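You operate a simulated robot arm through the tools that you are given. There is no shell and no other tool.

The job below is to be done with a simulated two-armed robot. You get a single attempt, and the scene is never put back.

JOB
Set the height gauge to 134 mm and check bottle 29 on it.
Fine: within the 5 mm limit it goes in the green tray, else in the orange tray.

The check looks at the end state, three seconds after you hand in, the way a careful person would. Anything else that was tipped, shoved, dropped, spilled or broken makes it a failure.

ROBOT AND FRAMES
Two 7-joint arms with fingered hands on one trunk that stands fixed in place. Base frame: the origin is at the foot of the trunk, x ahead of it, y to its left, z up. Readings come in mm, degrees, newtons and seconds.
The left shoulder is at [78, 187, 1131], the right one opposite. With the tool pointing down near the work surface each hand reaches from about 420 to 820 mm from the base axis, measured 20 degrees to its own side. Payload 3.6 kg a hand.
The TCP of each hand is the grasp point between the finger pads, 26 mm short of the fingertips. In the tool frame z runs along the fingers and y along their closing line. The gripper opens to 88 mm; its body begins 30 mm behind the TCP. The gripper is a hand of 3 fingers: y runs from the thumb to the fingers, the wrist lies at [-17, -98, -164] in the tool frame.
Orientation is that of the tool frame in the base frame, as [roll, pitch, yaw] about the fixed x, y, z axes, in that order (R = Rz(yaw) Ry(pitch) Rx(roll)). With the fingers straight down and the wrist toward the robot, the tool's x, y and z point along [0, 1, 0], [1, 0, 0] and [0, 0, -1] of the base frame.

CONTROLS
- The arms move only by the tool drive_tool. It takes "left_moves", "right_moves" or both (then of equal length, played together; a hand with none holds still); each is a list of rows, each a list of 6 numbers: the shift along the base's x, y, z in mm, then the turn, a rotation vector about the base's x, y, z in degrees. In form: [[tx, ty, tz, wx, wy, wz], ...]. A call has 1 to 20 rows; each row is the pose to reach, as a shift and turn from the pose commanded when the call began. Rows are played at 5 a second. More than 50 mm and 8.6 degrees between two rows, and nothing of the call is played. Where a pose cannot be reached the arm comes as near as it can. A force on the tool above 80 N (or 10 N above the force at the start of the call, whichever is more), or a blocked arm, ends the call early, and 0.2 s more pass. In this call time passes only in rows, and 0.2 s behind the last. It gives the time, the measured TCP pose, the force on the tool (base axes), the opening and the grip force at its end, in the units of the frame above (readings bear some noise), with the torque about the TCP (base axes, N m) and any sound that the robot's microphone picked up.
- Cameras (640 x 400 px; columns grow to the right, rows downward): "scene" is now at [230.2, 55.3, 1079.2]; the picture's right is [0.63, -0.77, -0.00], its down [0.07, 0.06, -1.00] and it looks along [0.77, 0.63, 0.09] (base axes); focal length 214 px, centre (320, 200). "left" rides on the left gripper at [-56, -80, -102] in its tool frame; the picture's right is [-0.73, -0.32, 0.60], its down [0.62, -0.67, 0.41] and it looks along [0.27, 0.68, 0.69] (tool axes); focal length 247 px, centre (320, 200). "right" rides on the right gripper at [56, -80, -102] in its tool frame; the picture's right is [-0.73, 0.32, -0.60], its down [-0.62, -0.67, 0.41] and it looks along [-0.27, 0.68, 0.69] (tool axes); focal length 247 px, centre (320, 200).
- camera(camera): a new picture of that camera. No time passes.
- lift_body(by): moves the trunk up (or, below 0, down) by that many mm; the arms and the scene camera ride with it, the base frame stays. It gives what a move gives, with no picture.
- set_fingers(fingers, thumb_bend, thumb_turn, hand): sets how far each is bent, from 0 (flat) to 1 (curled in); at 0.3 the hand is open as for a grip, at 0.7 the pads meet at the TCP. One left out holds its place. A second passes; each finger stops where it meets its share of the squeeze, and holds until it gets a number again. It is the only way to open and close the hand. It gives what a move gives, with no picture; readings hold the bend of each and the force on the fingers (four entries, about 0 where the hand has none), thumb and palm. thumb_turn goes from beside the hand (0) to across from the fingers (1), as for a grip.
- aim_head(pan, tilt): turns the head with the scene camera to pan (to the left, within 60 degrees either way) and tilt (down, from -29 to 69), counted from straight ahead of the robot (the tilt from the chest, where the trunk bows). It gives what a move gives.
- probe_pixels(camera, pixels): for up to 12 pixels [column, row] of the newest picture of that camera ("zoom" is the newest enlarged one), the place [x, y, z] in the base frame of the surface seen there, good to about 2 mm. No time passes.
- inspect(camera, box): a new picture of the part [left, top, right, bottom] of that camera's present view, enlarged. No time passes.
- finish_job(): hands the job in; it is judged then, once.

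Leave the grippers open and the arms clear of the work at the hand-in unless told otherwise.

The tools are called after "Request:" as name(argument=value, ...) on one line, values as JSON. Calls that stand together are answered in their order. drive_tool: Moves the arms, as the interface text tells. Its arguments: {"type":"object","properties":{"left_moves":{"type":"array","items":{"type":"array","items":{"type":"number"}}},"right_moves":{"type":"array","items":{"type":"array","items":{"type":"number"}}}},"required":[]} The other tools are called the same way: lift_body (by) moves the trunk up or down; set_fingers (fingers, thumb_bend, thumb_turn, hand) moves the fingers one by one; aim_head (pan, tilt) turns the head that bears the scene camera; camera (camera) takes a picture; probe_pixels (camera, pixels) gives the place of the surface under pixels of a picture; inspect (camera, box) takes an enlarged picture of a part of a camera's view; finish_job () hands the job in.

At the start:

```text
clock: 0.0
left_tcp_pos: [389.6, 431.2, 1207.3]
left_tool_rot: [180.0, 0.0, 89.9]
left_force: [-0.3, 0.9, 0.2]
left_torque: [0.02, 0.03, 0.0]
left_gripper_width: 87.9
left_grasp_force: 0.1
left_shape: jaw
left_bend: [0.3, 0.3, 0.98]
left_finger forces: [0.0, 0.0, 0.0, 0.1, 0.0, 0.0]
right_tcp_pos: [409.2, 50.6, 1175.3]
right_tool_rot: [180.0, -0.1, 89.9]
right_force: [0.6, -0.7, 1.4]
right_torque: [0.04, -0.02, 0.0]
right_gripper_width: 87.5
right_grasp_force: 0.1
right_shape: jaw
right_bend: [0.3, 0.3, 0.98]
right_finger forces: [0.0, 0.0, 0.0, 0.1, 0.1, 0.0]
trunk travel left (down, up): [-275.0, 482.0]
head pan, tilt (commanded): [39.4, -5.0]
```

scene: 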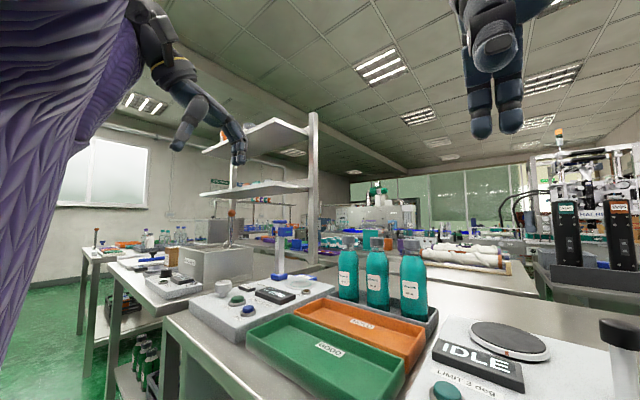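
right: 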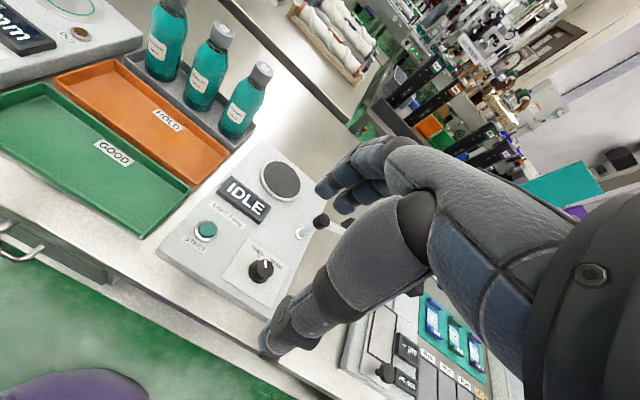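
left: 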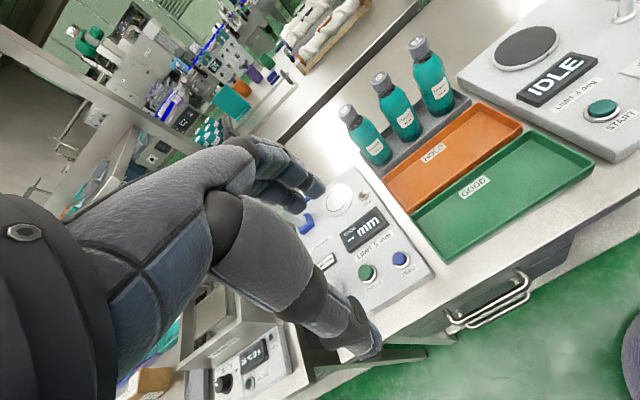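

I see a bench with a height gauge (blue slider, mm display), green GOOD tray, orange HOLD tray, a rack of three teal bottles and another instrument. I will tilt the head down to look at the work area.

Request:
aim_head(pan=35, tilt=35)

```text
clock: 1.1
left_tcp_pos: [390.6, 431.2, 1207.0]
left_tool_rot: [179.8, 0.1, 90.0]
left_force: [-0.2, -0.3, 0.2]
left_torque: [0.03, -0.01, -0.01]
left_gripper_width: 87.8
left_grasp_force: 0.1
left_shape: jaw
left_bend: [0.3, 0.3, 0.98]
left_finger forces: [0.1, 0.1, 0.1, 0.0, 0.1, 0.0]
right_tcp_pos: [409.4, 52.4, 1174.6]
right_tool_rot: [-180.0, 0.0, 90.1]
right_force: [-0.2, 0.6, 0.9]
right_torque: [-0.02, -0.01, -0.02]
right_gripper_width: 87.7
right_grasp_force: 0.0
right_shape: jaw
right_bend: [0.3, 0.3, 0.98]
right_finger forces: [0.1, 0.0, 0.0, 0.0, 0.0, 0.1]
trunk travel left (down, up): [-275.0, 482.0]
head pan, tilt (commanded): [35.0, 35.0]
```

Now I take a scene picture with the head tilted down.

Request:
camera(camera="scene")

Request:
inspect(camera="left", box=[290, 150, 450, 350])

Request:
inspect(camera="left", box=[320, 20, 480, 180])

```text
taken
```

scene: 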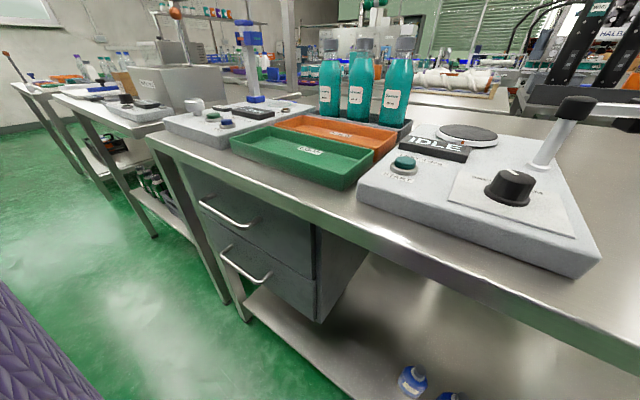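

```text
2.00 times, centred on (370, 250) of left
```

zoom: 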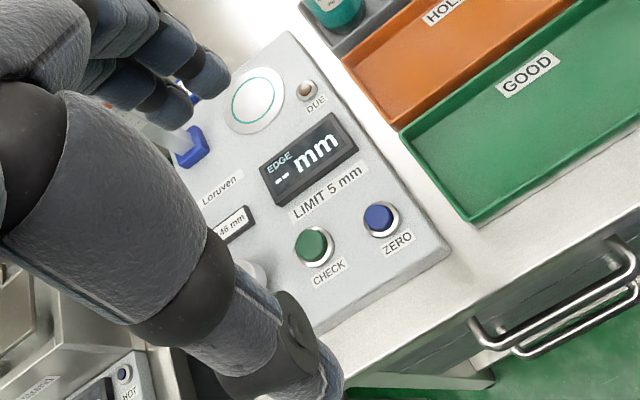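

```text
2.50 times, centred on (400, 100) of left
```

zoom: 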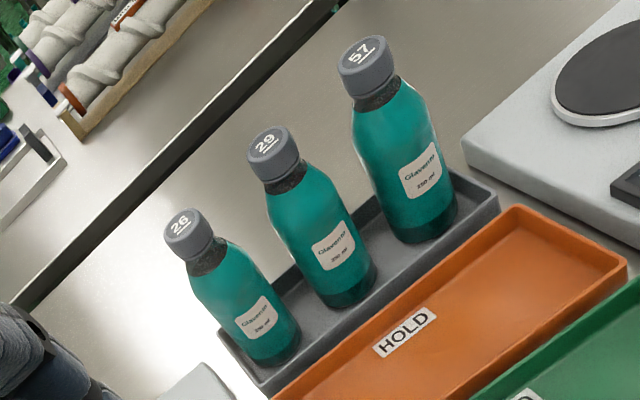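

The middle bottle reads 29 (underlined). Now I look closer at the gauge from the scene camera and probe positions.

Request:
inspect(camera="scene", box=[160, 0, 320, 150])

Request:
inspect(camera="right", box=[0, 0, 280, 175])

Request:
camera(camera="left")

```text
2.67 times, centred on (240, 75) of scene
```

zoom: 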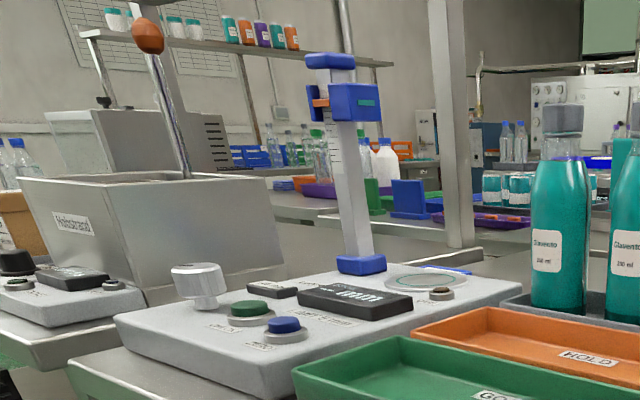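

```text
2.29 times, centred on (140, 88) of right
```

zoom: 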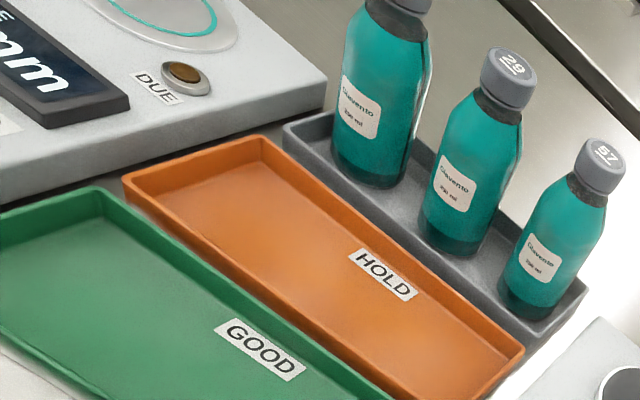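

```text
taken
```

left: 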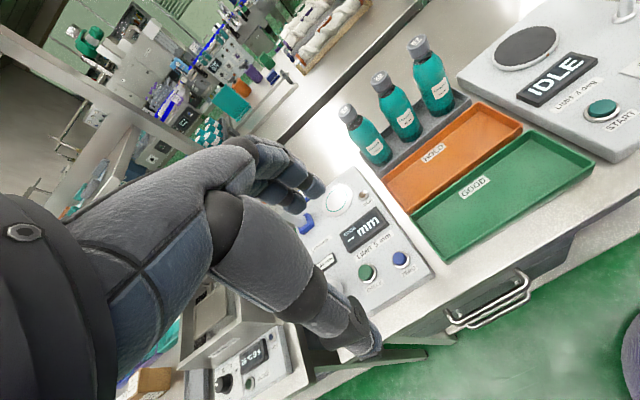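

I probe positions of gauge parts, bottles and trays from the scene picture (and its zoom).

Request:
inspect(camera="scene", box=[160, 0, 320, 150])

Request:
probe_pixels(camera="scene", pixels=[[331, 45], [361, 45], [405, 45], [327, 110], [357, 110], [390, 120], [233, 140], [370, 180], [290, 122], [378, 157], [300, 165], [345, 140]])

Request:
probe_pixels(camera="left", pixels=[[346, 112], [379, 78], [417, 44], [340, 196], [363, 193], [368, 270], [400, 258], [306, 225], [326, 260], [362, 230], [408, 218], [518, 115]])

```text
2.67 times, centred on (240, 75) of scene
```

zoom: 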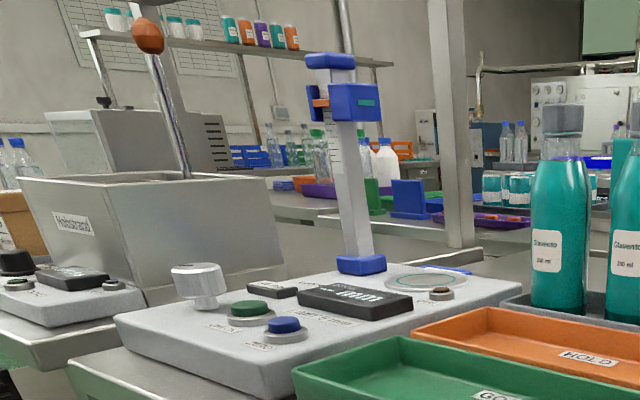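

```text
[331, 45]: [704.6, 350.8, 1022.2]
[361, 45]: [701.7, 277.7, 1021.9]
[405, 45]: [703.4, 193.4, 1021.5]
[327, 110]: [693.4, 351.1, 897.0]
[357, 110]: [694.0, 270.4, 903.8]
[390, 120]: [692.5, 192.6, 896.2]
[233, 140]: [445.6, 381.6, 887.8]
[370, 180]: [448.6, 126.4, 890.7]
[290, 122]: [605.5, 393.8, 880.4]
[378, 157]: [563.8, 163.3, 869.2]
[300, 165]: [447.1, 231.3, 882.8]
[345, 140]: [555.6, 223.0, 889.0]
```

```text
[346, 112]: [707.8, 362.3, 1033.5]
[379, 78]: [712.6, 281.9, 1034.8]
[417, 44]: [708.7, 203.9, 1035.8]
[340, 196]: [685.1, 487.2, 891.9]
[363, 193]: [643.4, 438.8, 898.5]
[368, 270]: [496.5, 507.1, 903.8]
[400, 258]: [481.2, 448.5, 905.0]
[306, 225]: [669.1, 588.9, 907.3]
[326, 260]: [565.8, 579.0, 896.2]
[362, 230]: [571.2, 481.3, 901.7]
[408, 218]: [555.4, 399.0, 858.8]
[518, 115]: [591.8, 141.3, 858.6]
```

Next, probe parts of the gauge in the zoomed picture: head, orange part, knob, buttons, plate.

Request:
probe_pixels(camera="zoom", pixels=[[330, 62], [355, 105], [320, 103], [360, 265], [197, 270], [200, 290], [250, 306], [284, 324], [420, 283], [352, 190], [272, 291], [441, 292]])

Request:
inspect(camera="scene", box=[220, 5, 280, 55])

Request:
inspect(camera="scene", box=[190, 90, 290, 150])

```text
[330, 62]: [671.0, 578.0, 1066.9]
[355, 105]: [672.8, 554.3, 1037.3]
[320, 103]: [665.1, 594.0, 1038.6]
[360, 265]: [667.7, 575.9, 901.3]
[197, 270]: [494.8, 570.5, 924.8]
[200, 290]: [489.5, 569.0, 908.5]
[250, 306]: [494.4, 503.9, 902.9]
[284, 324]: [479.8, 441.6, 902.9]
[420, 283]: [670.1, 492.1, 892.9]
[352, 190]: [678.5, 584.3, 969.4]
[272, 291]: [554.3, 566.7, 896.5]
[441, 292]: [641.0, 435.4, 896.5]
```

```text
8.00 times, centred on (250, 30) of scene
```

zoom: 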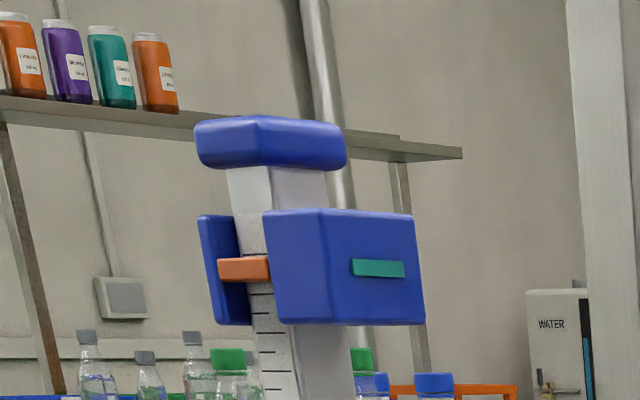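

```text
6.40 times, centred on (240, 120) of scene
```

zoom: 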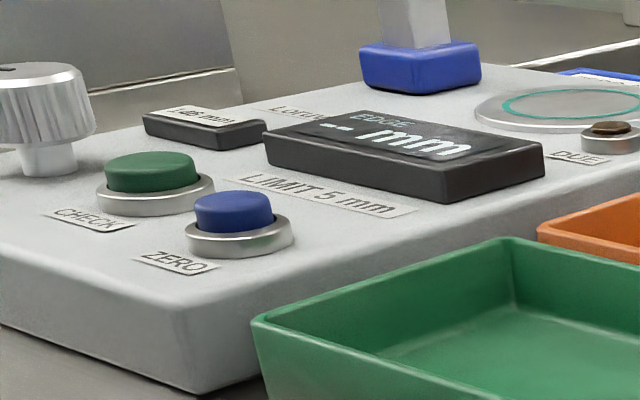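

The small screen by the knob seems to read about 146 mm. I raise the trunk to get a better look from above at the gauge.

Request:
lift_body(by=200)

Request:
aim_head(pan=42, tilt=42)

Request:
camera(camera="scene")

```text
clock: 3.2
left_tcp_pos: [389.6, 430.7, 1406.7]
left_tool_rot: [180.0, -0.1, 90.1]
left_force: [-0.3, 0.0, -0.5]
left_torque: [0.0, 0.01, -0.01]
left_gripper_width: 87.6
left_grasp_force: 0.0
left_shape: jaw
left_bend: [0.3, 0.3, 0.98]
left_finger forces: [0.1, 0.1, 0.1, 0.1, 0.1, 0.0]
right_tcp_pos: [410.5, 51.4, 1375.2]
right_tool_rot: [-179.9, 0.0, 90.0]
right_force: [-0.4, 0.1, 0.0]
right_torque: [0.02, -0.01, 0.0]
right_gripper_width: 87.5
right_grasp_force: 0.1
right_shape: jaw
right_bend: [0.3, 0.3, 0.98]
right_finger forces: [0.0, 0.0, 0.1, 0.1, 0.0, 0.0]
trunk travel left (down, up): [-475.0, 282.0]
head pan, tilt (commanded): [35.0, 35.0]
```

```text
clock: 3.9
left_tcp_pos: [390.2, 429.7, 1406.3]
left_tool_rot: [-180.0, 0.0, 90.0]
left_force: [1.5, 0.1, 0.0]
left_torque: [-0.04, 0.02, 0.03]
left_gripper_width: 87.7
left_grasp_force: 0.0
left_shape: jaw
left_bend: [0.3, 0.3, 0.98]
left_finger forces: [0.0, 0.0, 0.0, 0.1, 0.0, 0.0]
right_tcp_pos: [408.0, 52.0, 1374.8]
right_tool_rot: [-180.0, 0.1, 90.1]
right_force: [-0.1, -0.7, -0.2]
right_torque: [-0.03, 0.01, 0.03]
right_gripper_width: 87.6
right_grasp_force: 0.0
right_shape: jaw
right_bend: [0.3, 0.3, 0.98]
right_finger forces: [0.0, 0.0, 0.0, 0.0, 0.1, 0.0]
trunk travel left (down, up): [-475.0, 282.0]
head pan, tilt (commanded): [42.0, 42.0]
```

```text
taken
```

scene: 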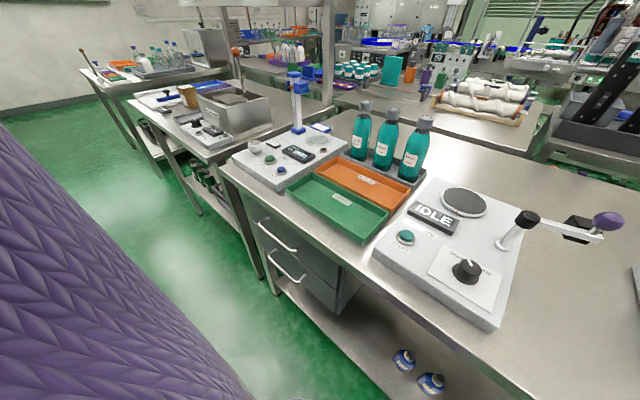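

Better view. I zoom in on the gauge, the blue card behind it, and the bottles.

Request:
inspect(camera="scene", box=[225, 115, 345, 190])

Request:
inspect(camera="scene", box=[280, 65, 340, 140])

Request:
inspect(camera="scene", box=[330, 90, 450, 190])

Request:
inspect(camera="left", box=[280, 120, 460, 320])

```text
5.33 times, centred on (285, 152) of scene
```

zoom: 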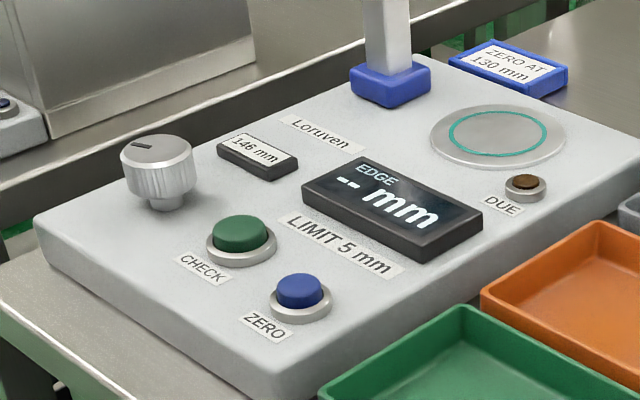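

```text
5.33 times, centred on (310, 102) of scene
```

zoom: 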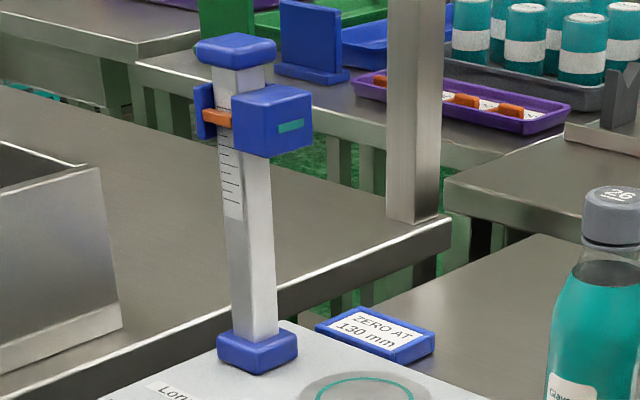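

```text
4.00 times, centred on (390, 140) of scene
```

zoom: 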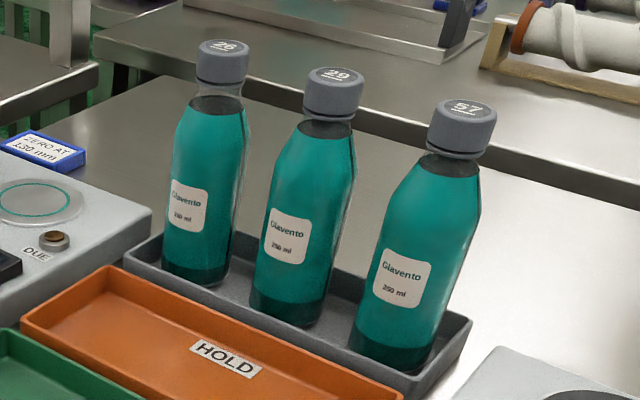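

```text
2.00 times, centred on (370, 220) of left
```

zoom: 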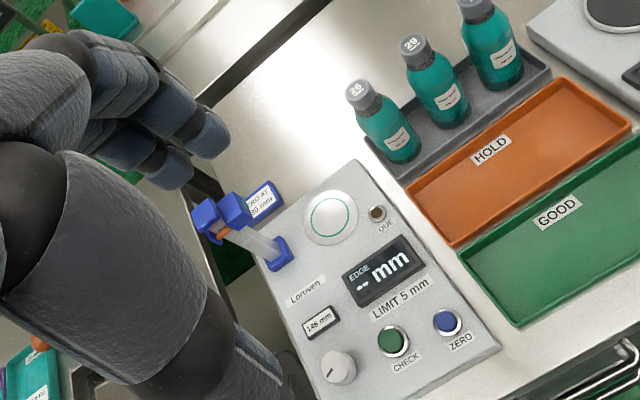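

The blue card says "ZERO AT 130 mm", the small screen reads 146 mm, and a DUE lamp is present (dark brown now). I probe the knob, buttons and carriage in the newest zoom (left camera).

Request:
probe_pixels(camera="zoom", pixels=[[337, 360], [327, 362], [350, 362], [338, 380], [392, 338], [447, 318], [320, 322], [331, 217], [305, 220], [357, 215], [377, 212], [235, 205]])

Request:
inspect(camera="scene", box=[240, 135, 270, 155])

Request:
inspect(camera="scene", box=[310, 140, 334, 156])

```text
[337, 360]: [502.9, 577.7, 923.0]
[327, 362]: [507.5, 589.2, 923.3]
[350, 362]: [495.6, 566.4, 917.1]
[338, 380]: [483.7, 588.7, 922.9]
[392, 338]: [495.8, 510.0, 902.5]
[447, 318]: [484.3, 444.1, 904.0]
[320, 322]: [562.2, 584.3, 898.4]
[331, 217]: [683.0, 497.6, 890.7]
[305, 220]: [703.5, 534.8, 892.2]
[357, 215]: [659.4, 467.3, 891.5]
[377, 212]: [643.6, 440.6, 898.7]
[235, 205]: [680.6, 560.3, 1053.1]
```

```text
16.00 times, centred on (255, 145) of scene
```

zoom: 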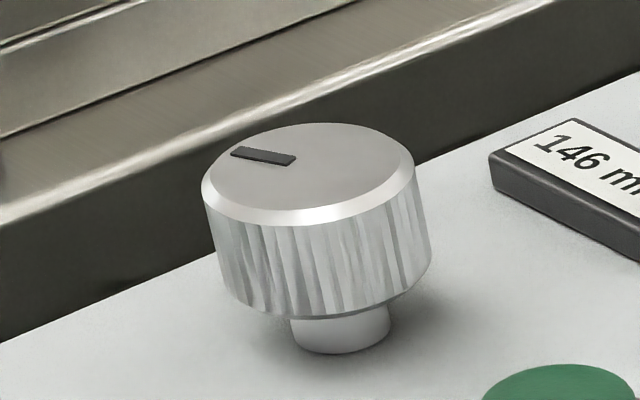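

```text
16.00 times, centred on (322, 148) of scene
```

zoom: 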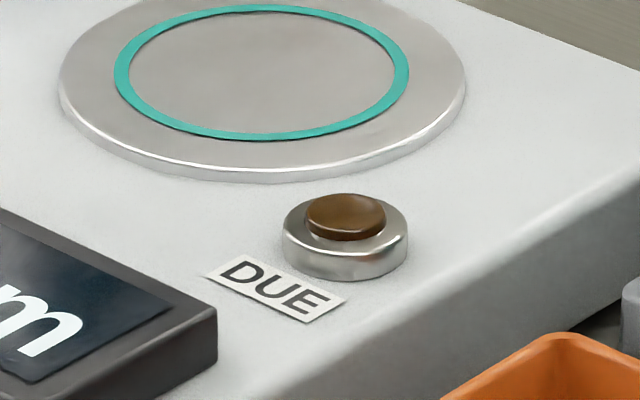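

The DUE lamp looks unlit. I take the knob zoom again and probe its rim and centre.

Request:
inspect(camera="scene", box=[240, 135, 270, 155])

Request:
probe_pixels(camera="zoom", pixels=[[310, 175], [215, 180], [405, 170], [310, 127], [300, 215], [320, 300], [340, 345], [265, 155], [235, 155], [290, 162], [220, 250], [425, 240]])

```text
16.00 times, centred on (255, 145) of scene
```

zoom: 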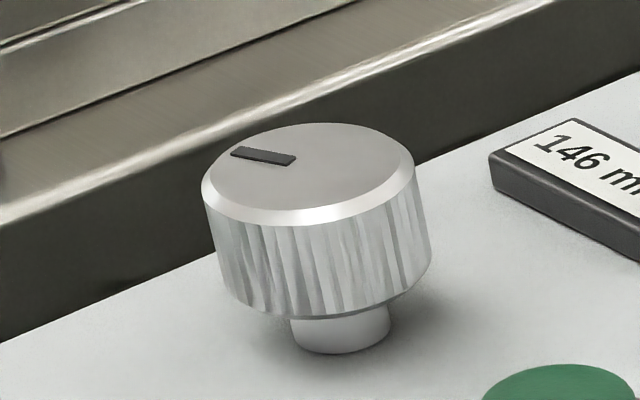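

```text
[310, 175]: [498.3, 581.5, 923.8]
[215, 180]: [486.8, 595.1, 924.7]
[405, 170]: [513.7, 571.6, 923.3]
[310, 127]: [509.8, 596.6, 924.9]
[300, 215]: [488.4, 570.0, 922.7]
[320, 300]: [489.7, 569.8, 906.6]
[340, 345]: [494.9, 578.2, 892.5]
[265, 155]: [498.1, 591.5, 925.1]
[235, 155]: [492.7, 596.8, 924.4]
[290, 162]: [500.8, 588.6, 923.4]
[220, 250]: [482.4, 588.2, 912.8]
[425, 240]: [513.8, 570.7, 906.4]
```

Knob centre is about (499, 583), top z 924, width about 38 mm. I pre-close the left hand partly so the fingers will clear the small screen, then move above the knob.

Request:
set_fingers(hand="left", fingers=0.42, thumb_bend=0.42, thumb_turn=1.0)

Request:
drive_tool(left_moves=[[25, 35, 0, 0, 0, 0], [50, 70, 0, 0, 0, 0], [75, 105, 0, 0, 0, 0], [109, 153, -10, 0, 0, 0], [109, 153, -55, 0, 0, 0], [109, 153, -100, 0, 0, 0], [109, 153, -145, 0, 0, 0], [109, 153, -190, 0, 0, 0], [109, 153, -235, 0, 0, 0], [109, 153, -280, 0, 0, 0], [109, 153, -325, 0, 0, 0], [109, 153, -365, 0, 0, 0]])

Request:
camera(camera="left")

Request:
camera(camera="scene")

```text
clock: 4.9
left_tcp_pos: [390.8, 431.5, 1407.3]
left_tool_rot: [-180.0, 0.0, 90.1]
left_force: [0.0, -0.2, 0.1]
left_torque: [0.01, -0.01, -0.01]
left_gripper_width: 63.2
left_grasp_force: 0.0
left_shape: fingers
left_bend: [0.42, 0.42, 0.99]
left_finger forces: [0.0, 0.0, 0.1, 0.1, 0.0, 0.0]
right_tcp_pos: [409.2, 50.6, 1375.1]
right_tool_rot: [180.0, 0.1, 90.0]
right_force: [0.1, 0.2, -0.2]
right_torque: [0.01, -0.01, -0.01]
right_gripper_width: 87.8
right_grasp_force: 0.1
right_shape: jaw
right_bend: [0.3, 0.3, 0.98]
right_finger forces: [0.0, 0.0, 0.0, 0.1, 0.0, 0.0]
trunk travel left (down, up): [-475.0, 282.0]
head pan, tilt (commanded): [42.0, 42.0]
```

```text
refused: row 4 steps farther than a row can; nothing moved
```

```text
taken
```

left: 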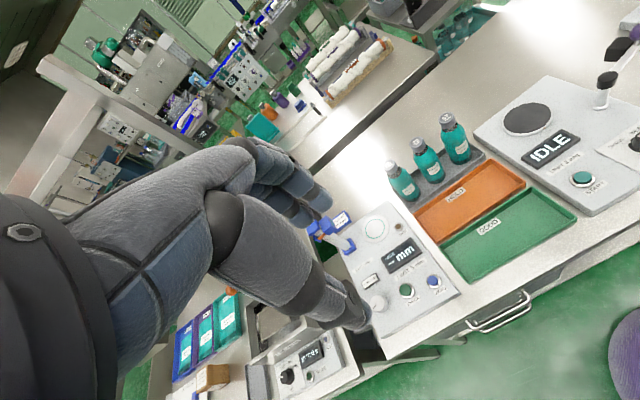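

```text
taken
```

scene: 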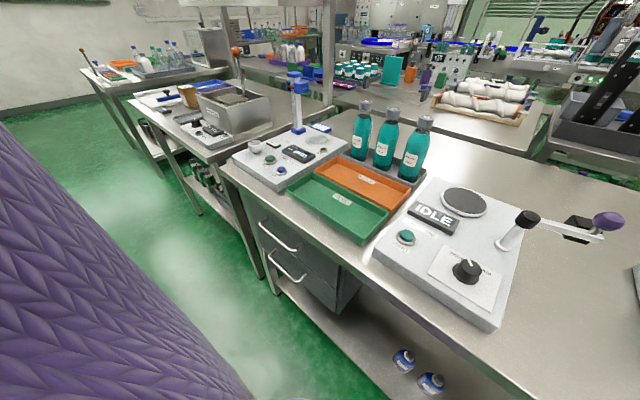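

The move was refused because one row was longer than 50 mm; nothing moved. I resend it with even steps to above the knob.

Request:
drive_tool(left_moves=[[25, 35, 0, 0, 0, 0], [50, 70, 0, 0, 0, 0], [75, 105, 0, 0, 0, 0], [100, 140, 0, 0, 0, 0], [109, 153, -40, 0, 0, 0], [109, 153, -85, 0, 0, 0], [109, 153, -130, 0, 0, 0], [109, 153, -175, 0, 0, 0], [109, 153, -220, 0, 0, 0], [109, 153, -265, 0, 0, 0], [109, 153, -310, 0, 0, 0], [109, 153, -355, 0, 0, 0]])

Request:
camera(camera="left")

Request:
camera(camera="scene")

```text
clock: 7.5
left_tcp_pos: [499.8, 584.2, 1049.9]
left_tool_rot: [180.0, 0.1, 90.0]
left_force: [0.4, -0.4, 0.0]
left_torque: [-0.02, 0.01, -0.01]
left_gripper_width: 63.2
left_grasp_force: 0.1
left_shape: fingers
left_bend: [0.42, 0.42, 0.99]
left_finger forces: [0.0, 0.0, 0.1, 0.0, 0.0, 0.0]
right_tcp_pos: [409.6, 51.3, 1375.2]
right_tool_rot: [-179.9, 0.1, 90.1]
right_force: [-0.5, -0.3, 0.6]
right_torque: [0.03, -0.01, 0.02]
right_gripper_width: 87.8
right_grasp_force: 0.0
right_shape: jaw
right_bend: [0.3, 0.3, 0.98]
right_finger forces: [0.0, 0.1, 0.1, 0.0, 0.0, 0.0]
trunk travel left (down, up): [-475.0, 282.0]
head pan, tilt (commanded): [42.0, 42.0]
```

```text
taken
```

left: 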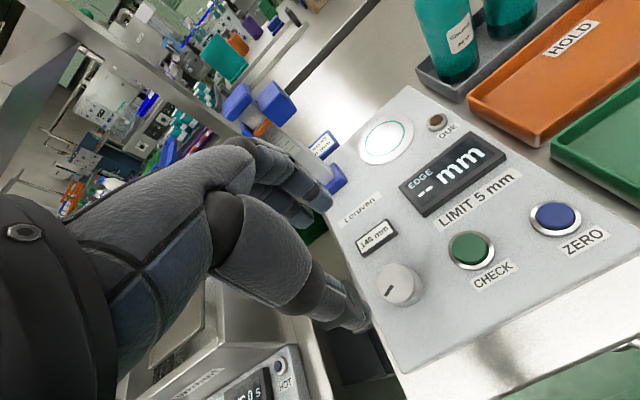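

```text
taken
```

scene: 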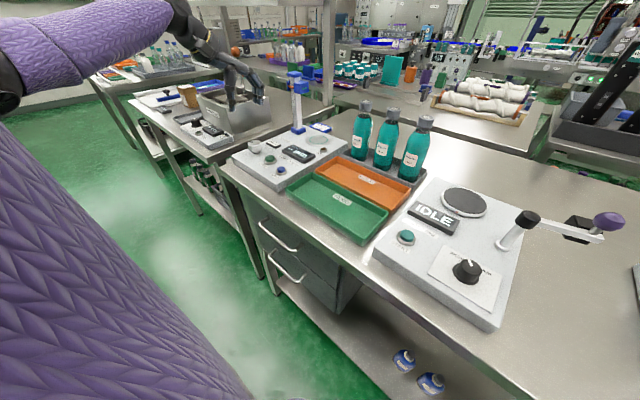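

The hand is above the knob. I zoom in both views to refine the knob's location and see finger widths.

Request:
inspect(camera="scene", box=[210, 60, 320, 180])

Request:
probe_pixels(camera="left", pixels=[[399, 280], [384, 270], [418, 290], [404, 264], [390, 302], [376, 238], [470, 248], [555, 216], [438, 121], [387, 140], [413, 145], [360, 150]])

Request:
inspect(camera="left", box=[320, 80, 480, 320])

```text
3.33 times, centred on (265, 120) of scene
```

zoom: 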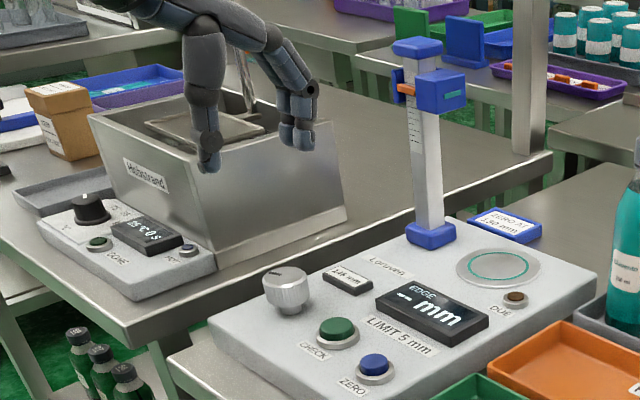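

```text
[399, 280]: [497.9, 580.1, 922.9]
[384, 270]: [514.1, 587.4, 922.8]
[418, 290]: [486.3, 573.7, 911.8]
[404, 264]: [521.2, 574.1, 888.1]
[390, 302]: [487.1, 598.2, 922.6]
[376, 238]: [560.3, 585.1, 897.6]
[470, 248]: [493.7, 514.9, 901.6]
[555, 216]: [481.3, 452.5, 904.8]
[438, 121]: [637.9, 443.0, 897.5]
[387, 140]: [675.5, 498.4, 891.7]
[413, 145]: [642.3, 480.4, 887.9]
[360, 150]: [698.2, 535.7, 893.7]
```

```text
1.67 times, centred on (400, 200) of left
```

zoom: 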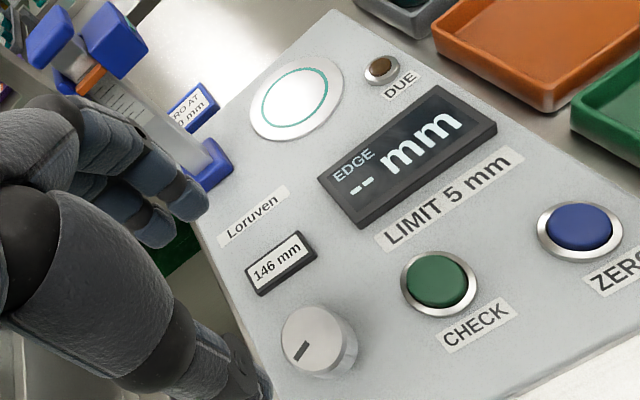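

Knob centre is near (500, 583). I descend to z about 921 so the fingertips stay about 6 mm above the base plate.

Request:
drive_tool(left_moves=[[0, -1, -40, 0, 0, 0], [0, -1, -75, 0, 0, 0], [0, -1, -100, 0, 0, 0], [0, -1, -115, 0, 0, 0], [0, -1, -128, 0, 0, 0]])

Request:
inspect(camera="scene", box=[220, 90, 340, 180])

Request:
camera(camera="left")

```text
clock: 8.7
left_tcp_pos: [500.1, 582.1, 924.8]
left_tool_rot: [-180.0, 0.0, 90.0]
left_force: [-0.3, 0.8, -0.1]
left_torque: [0.02, 0.0, -0.02]
left_gripper_width: 62.9
left_grasp_force: 0.0
left_shape: fingers
left_bend: [0.42, 0.42, 0.99]
left_finger forces: [0.0, 0.0, 0.0, 0.0, 0.0, 0.0]
right_tcp_pos: [410.1, 51.2, 1375.2]
right_tool_rot: [180.0, 0.0, 90.1]
right_force: [-0.4, -0.5, 1.3]
right_torque: [0.0, 0.0, -0.03]
right_gripper_width: 87.8
right_grasp_force: 0.0
right_shape: jaw
right_bend: [0.3, 0.3, 0.98]
right_finger forces: [0.1, 0.0, 0.0, 0.0, 0.0, 0.0]
trunk travel left (down, up): [-475.0, 282.0]
head pan, tilt (commanded): [42.0, 42.0]
```

```text
4.44 times, centred on (280, 135) of scene
```

zoom: 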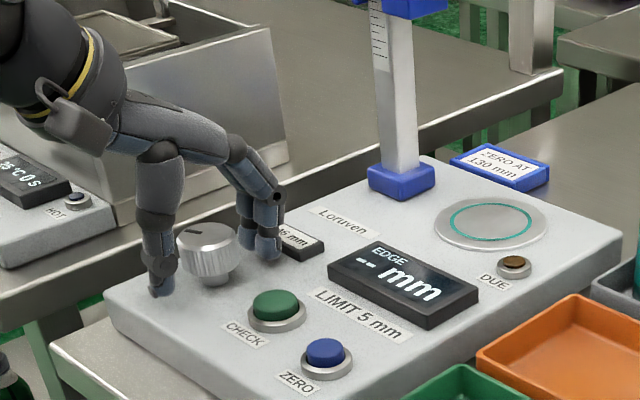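

```text
taken
```

left: 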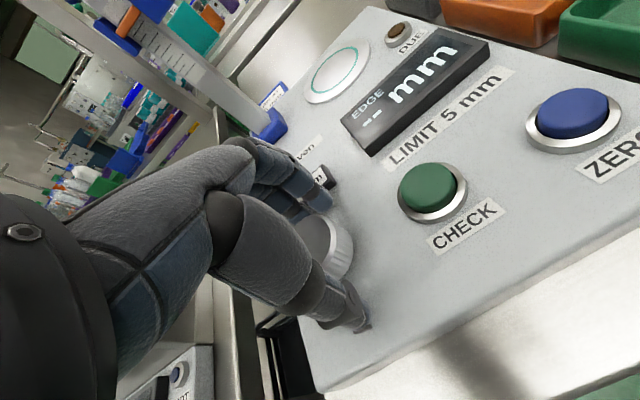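

The knob is between thumb and fingers. I close on it.

Request:
set_fingers(hand="left", fingers=0.62, thumb_bend=0.62)

Request:
inspect(camera="scene", box=[240, 120, 300, 160])

```text
clock: 9.7
left_tcp_pos: [501.5, 581.8, 923.3]
left_tool_rot: [-180.0, -0.1, 90.0]
left_force: [2.4, 1.4, 0.2]
left_torque: [0.0, -0.11, -0.04]
left_gripper_width: 33.4
left_grasp_force: 6.9
left_shape: fingers
left_bend: [0.57, 0.56, 1.0]
left_finger forces: [0.4, 8.2, 0.0, 0.0, 5.7, 0.1]
right_tcp_pos: [408.9, 52.0, 1375.2]
right_tool_rot: [-180.0, 0.1, 90.0]
right_force: [0.6, 0.3, 1.0]
right_torque: [0.01, 0.01, 0.03]
right_gripper_width: 87.8
right_grasp_force: 0.0
right_shape: jaw
right_bend: [0.3, 0.3, 0.98]
right_finger forces: [0.0, 0.0, 0.0, 0.1, 0.1, 0.1]
trunk travel left (down, up): [-475.0, 282.0]
head pan, tilt (commanded): [42.0, 42.0]
```

```text
10.00 times, centred on (270, 140) of scene
```

zoom: 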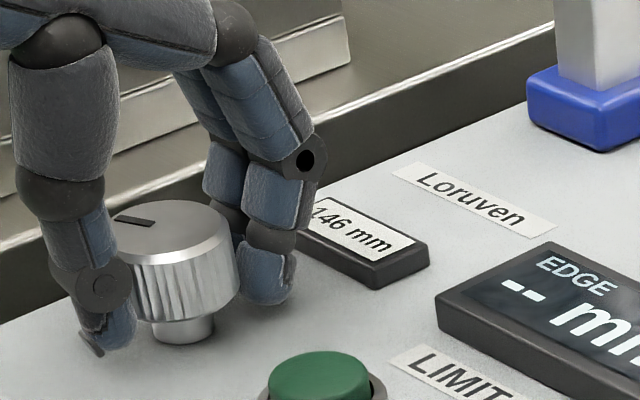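

The knob is held and the reading (146 mm) is still visible. I turn it 16 degrees counterclockwise to see the effect.

Request:
drive_tool(left_moves=[[0, 0, 0, 0, 0, 4], [0, 0, 0, 0, 0, 8], [0, 0, 0, 0, 0, 12], [0, 0, 0, 0, 0, 16]])

Request:
inspect(camera="scene", box=[240, 120, 300, 160])

Request:
inspect(camera="scene", box=[230, 65, 340, 165])

```text
clock: 10.7
left_tcp_pos: [499.2, 583.3, 924.3]
left_tool_rot: [-179.9, 0.0, 106.1]
left_force: [4.5, -0.5, 0.1]
left_torque: [0.05, -0.14, -0.05]
left_gripper_width: 32.9
left_grasp_force: 7.9
left_shape: fingers
left_bend: [0.57, 0.57, 1.0]
left_finger forces: [0.8, 9.3, 0.0, 0.0, 5.1, 0.0]
right_tcp_pos: [410.2, 51.0, 1375.0]
right_tool_rot: [-180.0, -0.1, 90.1]
right_force: [0.6, -0.4, -0.2]
right_torque: [0.0, 0.02, 0.03]
right_gripper_width: 87.5
right_grasp_force: 0.0
right_shape: jaw
right_bend: [0.3, 0.3, 0.98]
right_finger forces: [0.1, 0.1, 0.0, 0.0, 0.1, 0.1]
trunk travel left (down, up): [-475.0, 282.0]
head pan, tilt (commanded): [42.0, 42.0]
```

```text
10.00 times, centred on (270, 140) of scene
```

zoom: 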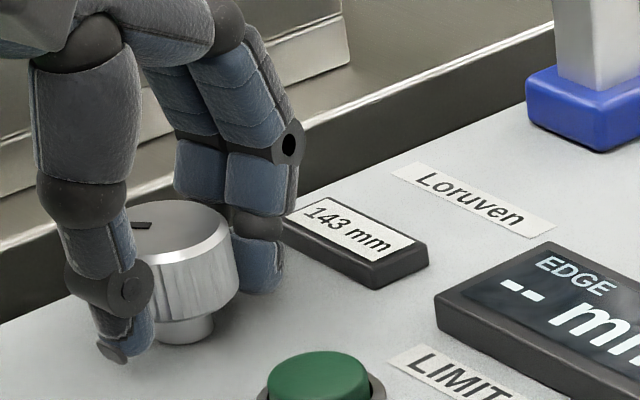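

```text
4.00 times, centred on (285, 115) of scene
```

zoom: 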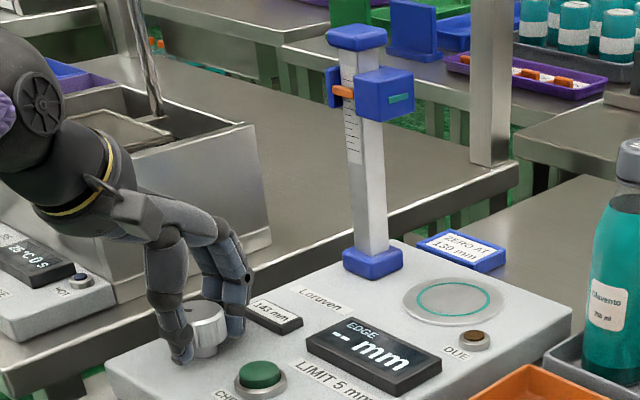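

Reading fell 146 → 143 for 16°, i.e. about 5.3°/mm; the carriage follows. DUE lamp is still dark. I turn another 42° and read again.

Request:
drive_tool(left_moves=[[0, 0, 0, 0, 0, 6], [0, 0, 0, 0, 0, 12], [0, 0, 0, 0, 0, 18], [0, 0, 0, 0, 0, 24], [0, 0, 0, 0, 0, 30], [0, 0, 0, 0, 0, 36], [0, 0, 0, 0, 0, 42]])

Request:
inspect(camera="scene", box=[240, 120, 300, 160])

Request:
inspect(camera="scene", box=[230, 65, 340, 165])

```text
clock: 12.3
left_tcp_pos: [501.7, 583.3, 924.0]
left_tool_rot: [180.0, 0.0, 148.1]
left_force: [7.7, 2.4, 1.9]
left_torque: [0.09, -0.18, -0.05]
left_gripper_width: 32.7
left_grasp_force: 7.7
left_shape: fingers
left_bend: [0.56, 0.58, 1.0]
left_finger forces: [2.8, 8.0, 0.0, 0.1, 5.1, 0.0]
right_tcp_pos: [410.9, 52.5, 1375.1]
right_tool_rot: [-179.9, 0.0, 90.0]
right_force: [0.2, 0.0, -0.4]
right_torque: [-0.01, 0.03, -0.02]
right_gripper_width: 87.8
right_grasp_force: 0.1
right_shape: jaw
right_bend: [0.3, 0.3, 0.98]
right_finger forces: [0.0, 0.1, 0.0, 0.0, 0.0, 0.0]
trunk travel left (down, up): [-475.0, 282.0]
head pan, tilt (commanded): [42.0, 42.0]
```

```text
10.00 times, centred on (270, 140) of scene
```

zoom: 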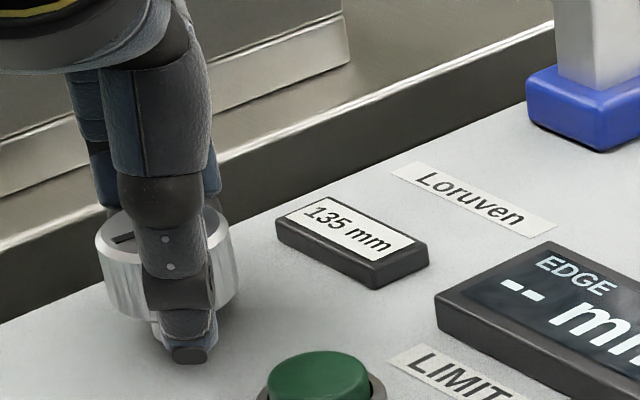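

```text
4.00 times, centred on (285, 115) of scene
```

zoom: 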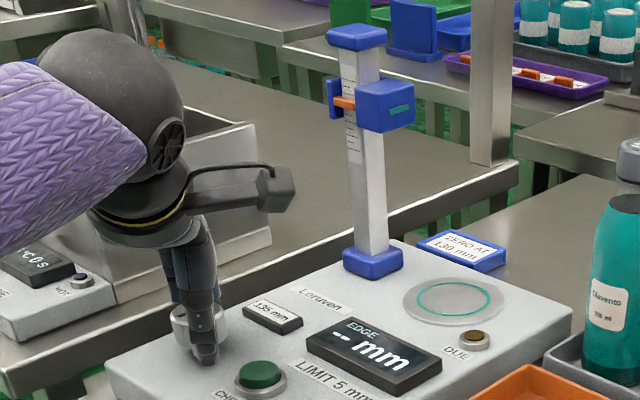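

Reads 135 mm after 58°. I step in small increments to find where 134 begins.

Request:
drive_tool(left_moves=[[0, 0, 0, 0, 0, 2], [0, 0, 0, 0, 0, 4]])

Request:
inspect(camera="scene", box=[255, 130, 285, 150])

```text
clock: 12.9
left_tcp_pos: [499.6, 583.7, 924.7]
left_tool_rot: [179.9, 0.0, 152.1]
left_force: [8.6, 3.8, 3.0]
left_torque: [0.1, -0.17, -0.05]
left_gripper_width: 32.5
left_grasp_force: 7.7
left_shape: fingers
left_bend: [0.56, 0.58, 1.0]
left_finger forces: [3.3, 7.8, 0.0, 0.1, 5.1, 0.0]
right_tcp_pos: [409.4, 53.1, 1374.8]
right_tool_rot: [-179.8, 0.0, 90.1]
right_force: [0.3, 0.0, -0.4]
right_torque: [0.01, -0.01, -0.01]
right_gripper_width: 87.9
right_grasp_force: 0.1
right_shape: jaw
right_bend: [0.3, 0.3, 0.98]
right_finger forces: [0.0, 0.0, 0.1, 0.0, 0.0, 0.0]
trunk travel left (down, up): [-475.0, 282.0]
head pan, tilt (commanded): [42.0, 42.0]
```

```text
16.00 times, centred on (270, 140) of scene
```

zoom: 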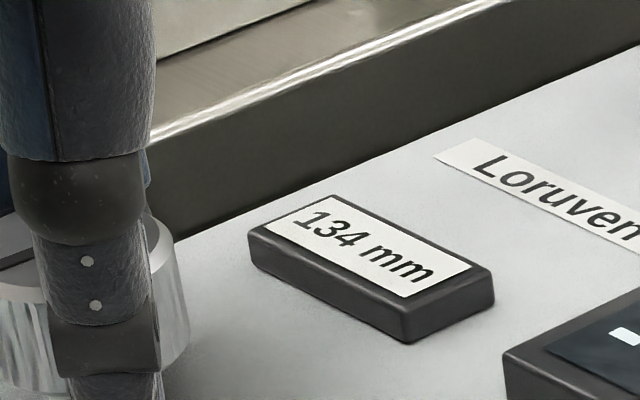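

Now 134 mm at 62°. I nudge 1° more toward the middle of the 134 band.

Request:
drive_tool(left_moves=[[0, 0, 0, 0, 0, 1]])

Request:
inspect(camera="scene", box=[255, 130, 285, 150])

Request:
inspect(camera="scene", box=[290, 130, 340, 165])

```text
clock: 13.3
left_tcp_pos: [500.5, 583.3, 923.1]
left_tool_rot: [179.9, -0.1, 152.9]
left_force: [8.3, 3.5, 1.5]
left_torque: [0.1, -0.15, -0.07]
left_gripper_width: 32.6
left_grasp_force: 8.2
left_shape: fingers
left_bend: [0.56, 0.58, 1.0]
left_finger forces: [3.3, 8.0, 0.1, 0.0, 4.9, 0.0]
right_tcp_pos: [410.5, 50.9, 1375.1]
right_tool_rot: [-179.9, 0.0, 89.9]
right_force: [-0.7, -0.3, -0.2]
right_torque: [0.01, 0.05, 0.0]
right_gripper_width: 87.7
right_grasp_force: 0.0
right_shape: jaw
right_bend: [0.3, 0.3, 0.98]
right_finger forces: [0.1, 0.0, 0.1, 0.0, 0.0, 0.0]
trunk travel left (down, up): [-475.0, 282.0]
head pan, tilt (commanded): [42.0, 42.0]
```

```text
16.00 times, centred on (270, 140) of scene
```

zoom: 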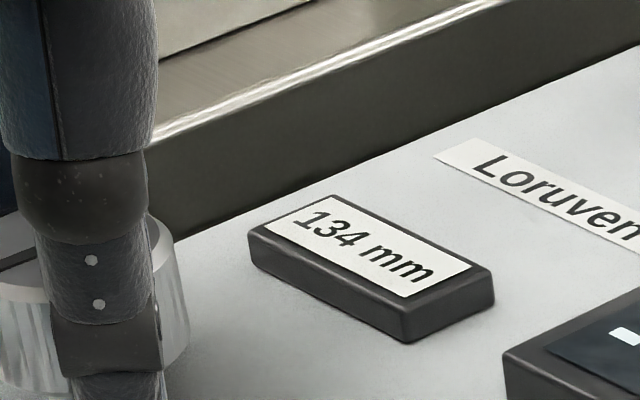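

```text
11.43 times, centred on (315, 148) of scene
```

zoom: 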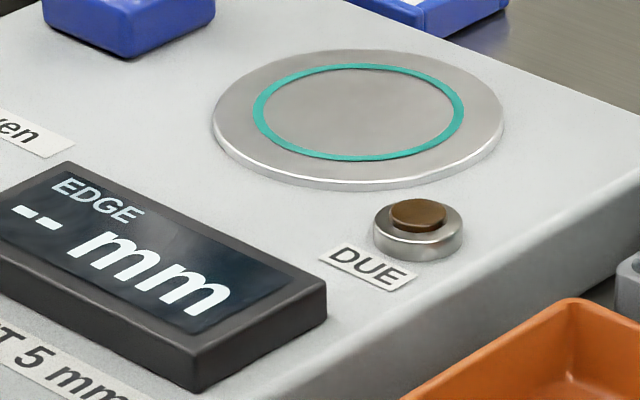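

134 mm holds and the DUE lamp stays dark. I release the knob with a small opening (so the thumb stays off CHECK).

Request:
set_fingers(hand="left", fingers=0.49, thumb_bend=0.49)

Request:
inspect(camera="scene", box=[240, 120, 300, 160])

```text
clock: 14.3
left_tcp_pos: [499.1, 583.2, 923.8]
left_tool_rot: [-180.0, 0.0, 152.9]
left_force: [0.4, -0.5, 0.0]
left_torque: [-0.03, 0.0, 0.02]
left_gripper_width: 46.6
left_grasp_force: 0.1
left_shape: fingers
left_bend: [0.49, 0.49, 1.0]
left_finger forces: [0.0, 0.0, 0.1, 0.1, 0.0, 0.1]
right_tcp_pos: [410.1, 51.4, 1375.4]
right_tool_rot: [-180.0, 0.1, 90.0]
right_force: [0.4, -0.2, 0.2]
right_torque: [0.03, -0.01, -0.03]
right_gripper_width: 87.8
right_grasp_force: 0.0
right_shape: jaw
right_bend: [0.3, 0.3, 0.98]
right_finger forces: [0.1, 0.0, 0.0, 0.0, 0.0, 0.0]
trunk travel left (down, up): [-475.0, 282.0]
head pan, tilt (commanded): [42.0, 42.0]
```

```text
10.00 times, centred on (270, 140) of scene
```

zoom: 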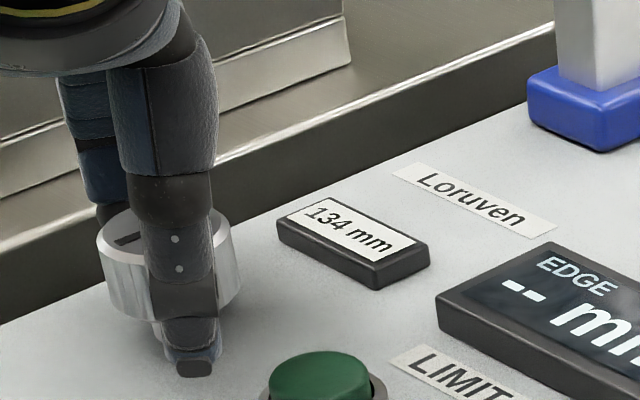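

Released, reading still 134 mm. I raise straight up, then rotate the hand back to its neutral yaw.

Request:
drive_tool(left_moves=[[0, 0, 30, 0, 0, 0], [0, 0, 70, 0, 0, 0], [0, 0, 115, 0, 0, 0], [0, 0, 150, 0, 0, -8], [0, 0, 190, 0, 0, -16], [0, 0, 230, 0, 0, -24], [0, 0, 265, 0, 0, -32], [0, 0, 295, 0, 0, -40], [0, 0, 315, 0, 0, -48], [0, 0, 330, 0, 0, -56], [0, 0, 335, 0, 0, -63]])

Request:
camera(camera="scene")

Request:
camera(camera="left")

```text
clock: 16.7
left_tcp_pos: [498.8, 582.4, 1258.5]
left_tool_rot: [-179.9, 0.0, 89.9]
left_force: [-0.3, -0.2, -0.1]
left_torque: [0.02, 0.01, 0.02]
left_gripper_width: 46.5
left_grasp_force: 0.1
left_shape: fingers
left_bend: [0.49, 0.49, 1.0]
left_finger forces: [0.1, 0.1, 0.0, 0.0, 0.1, 0.1]
right_tcp_pos: [409.1, 51.3, 1375.8]
right_tool_rot: [-180.0, 0.0, 90.0]
right_force: [-0.6, -0.3, 0.5]
right_torque: [0.0, -0.02, 0.0]
right_gripper_width: 87.6
right_grasp_force: 0.0
right_shape: jaw
right_bend: [0.3, 0.3, 0.98]
right_finger forces: [0.0, 0.0, 0.0, 0.1, 0.0, 0.1]
trunk travel left (down, up): [-475.0, 282.0]
head pan, tilt (commanded): [42.0, 42.0]
```

```text
taken
```

scene: 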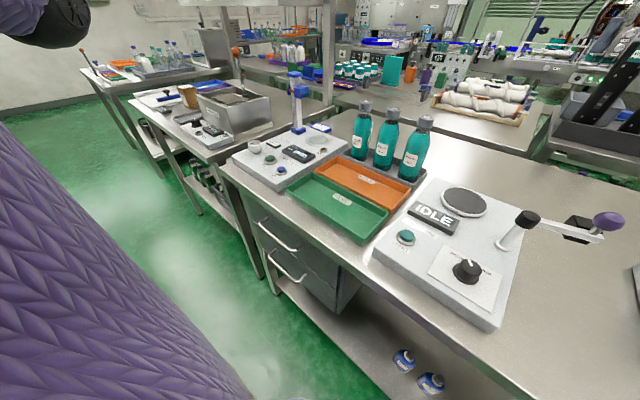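

```text
taken
```

left: 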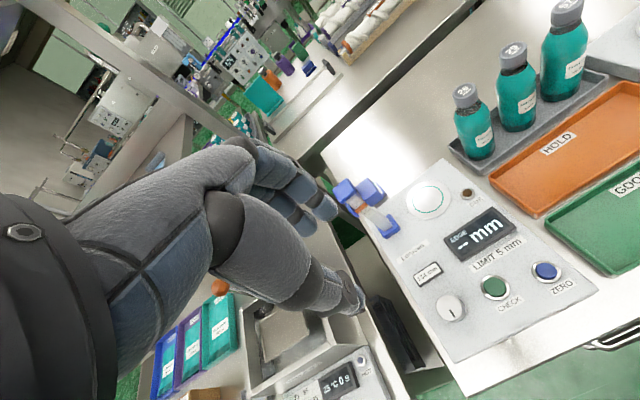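

Now I probe bottle 29's cap, neighbours, the rack, the plate and trays.

Request:
inspect(camera="left", box=[440, 0, 600, 170])

Request:
probe_pixels(camera="left", pixels=[[514, 50], [502, 58], [525, 48], [516, 75], [516, 95], [517, 120], [466, 92], [567, 5], [475, 130], [428, 200], [408, 200], [450, 200]])

Request:
probe_pixels(camera="scene", pixels=[[389, 113], [382, 114], [396, 114], [389, 122], [386, 140], [380, 150], [392, 150], [384, 166], [378, 166], [392, 168], [365, 104], [424, 121]])

```text
2.35 times, centred on (520, 85) of left
```

zoom: 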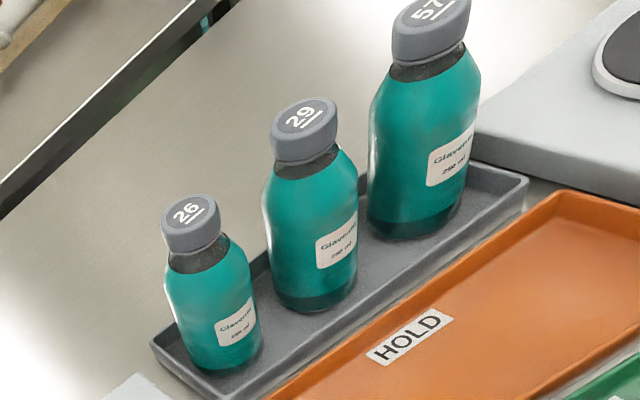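

```text
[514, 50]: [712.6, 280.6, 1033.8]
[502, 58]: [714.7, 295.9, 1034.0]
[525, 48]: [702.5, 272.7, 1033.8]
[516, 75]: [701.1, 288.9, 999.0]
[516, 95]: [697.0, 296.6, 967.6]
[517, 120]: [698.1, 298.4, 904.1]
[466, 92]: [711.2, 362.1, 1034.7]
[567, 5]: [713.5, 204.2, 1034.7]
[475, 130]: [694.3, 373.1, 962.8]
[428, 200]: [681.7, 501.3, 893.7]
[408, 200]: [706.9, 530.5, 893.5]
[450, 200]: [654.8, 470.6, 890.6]
```

```text
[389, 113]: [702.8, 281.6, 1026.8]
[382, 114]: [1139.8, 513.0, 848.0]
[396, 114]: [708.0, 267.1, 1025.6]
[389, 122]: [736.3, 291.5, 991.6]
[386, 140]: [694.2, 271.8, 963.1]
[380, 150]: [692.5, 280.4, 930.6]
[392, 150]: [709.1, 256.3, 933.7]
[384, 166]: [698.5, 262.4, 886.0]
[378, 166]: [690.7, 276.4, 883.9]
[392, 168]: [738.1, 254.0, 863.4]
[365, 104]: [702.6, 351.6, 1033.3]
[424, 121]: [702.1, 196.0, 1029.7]
```

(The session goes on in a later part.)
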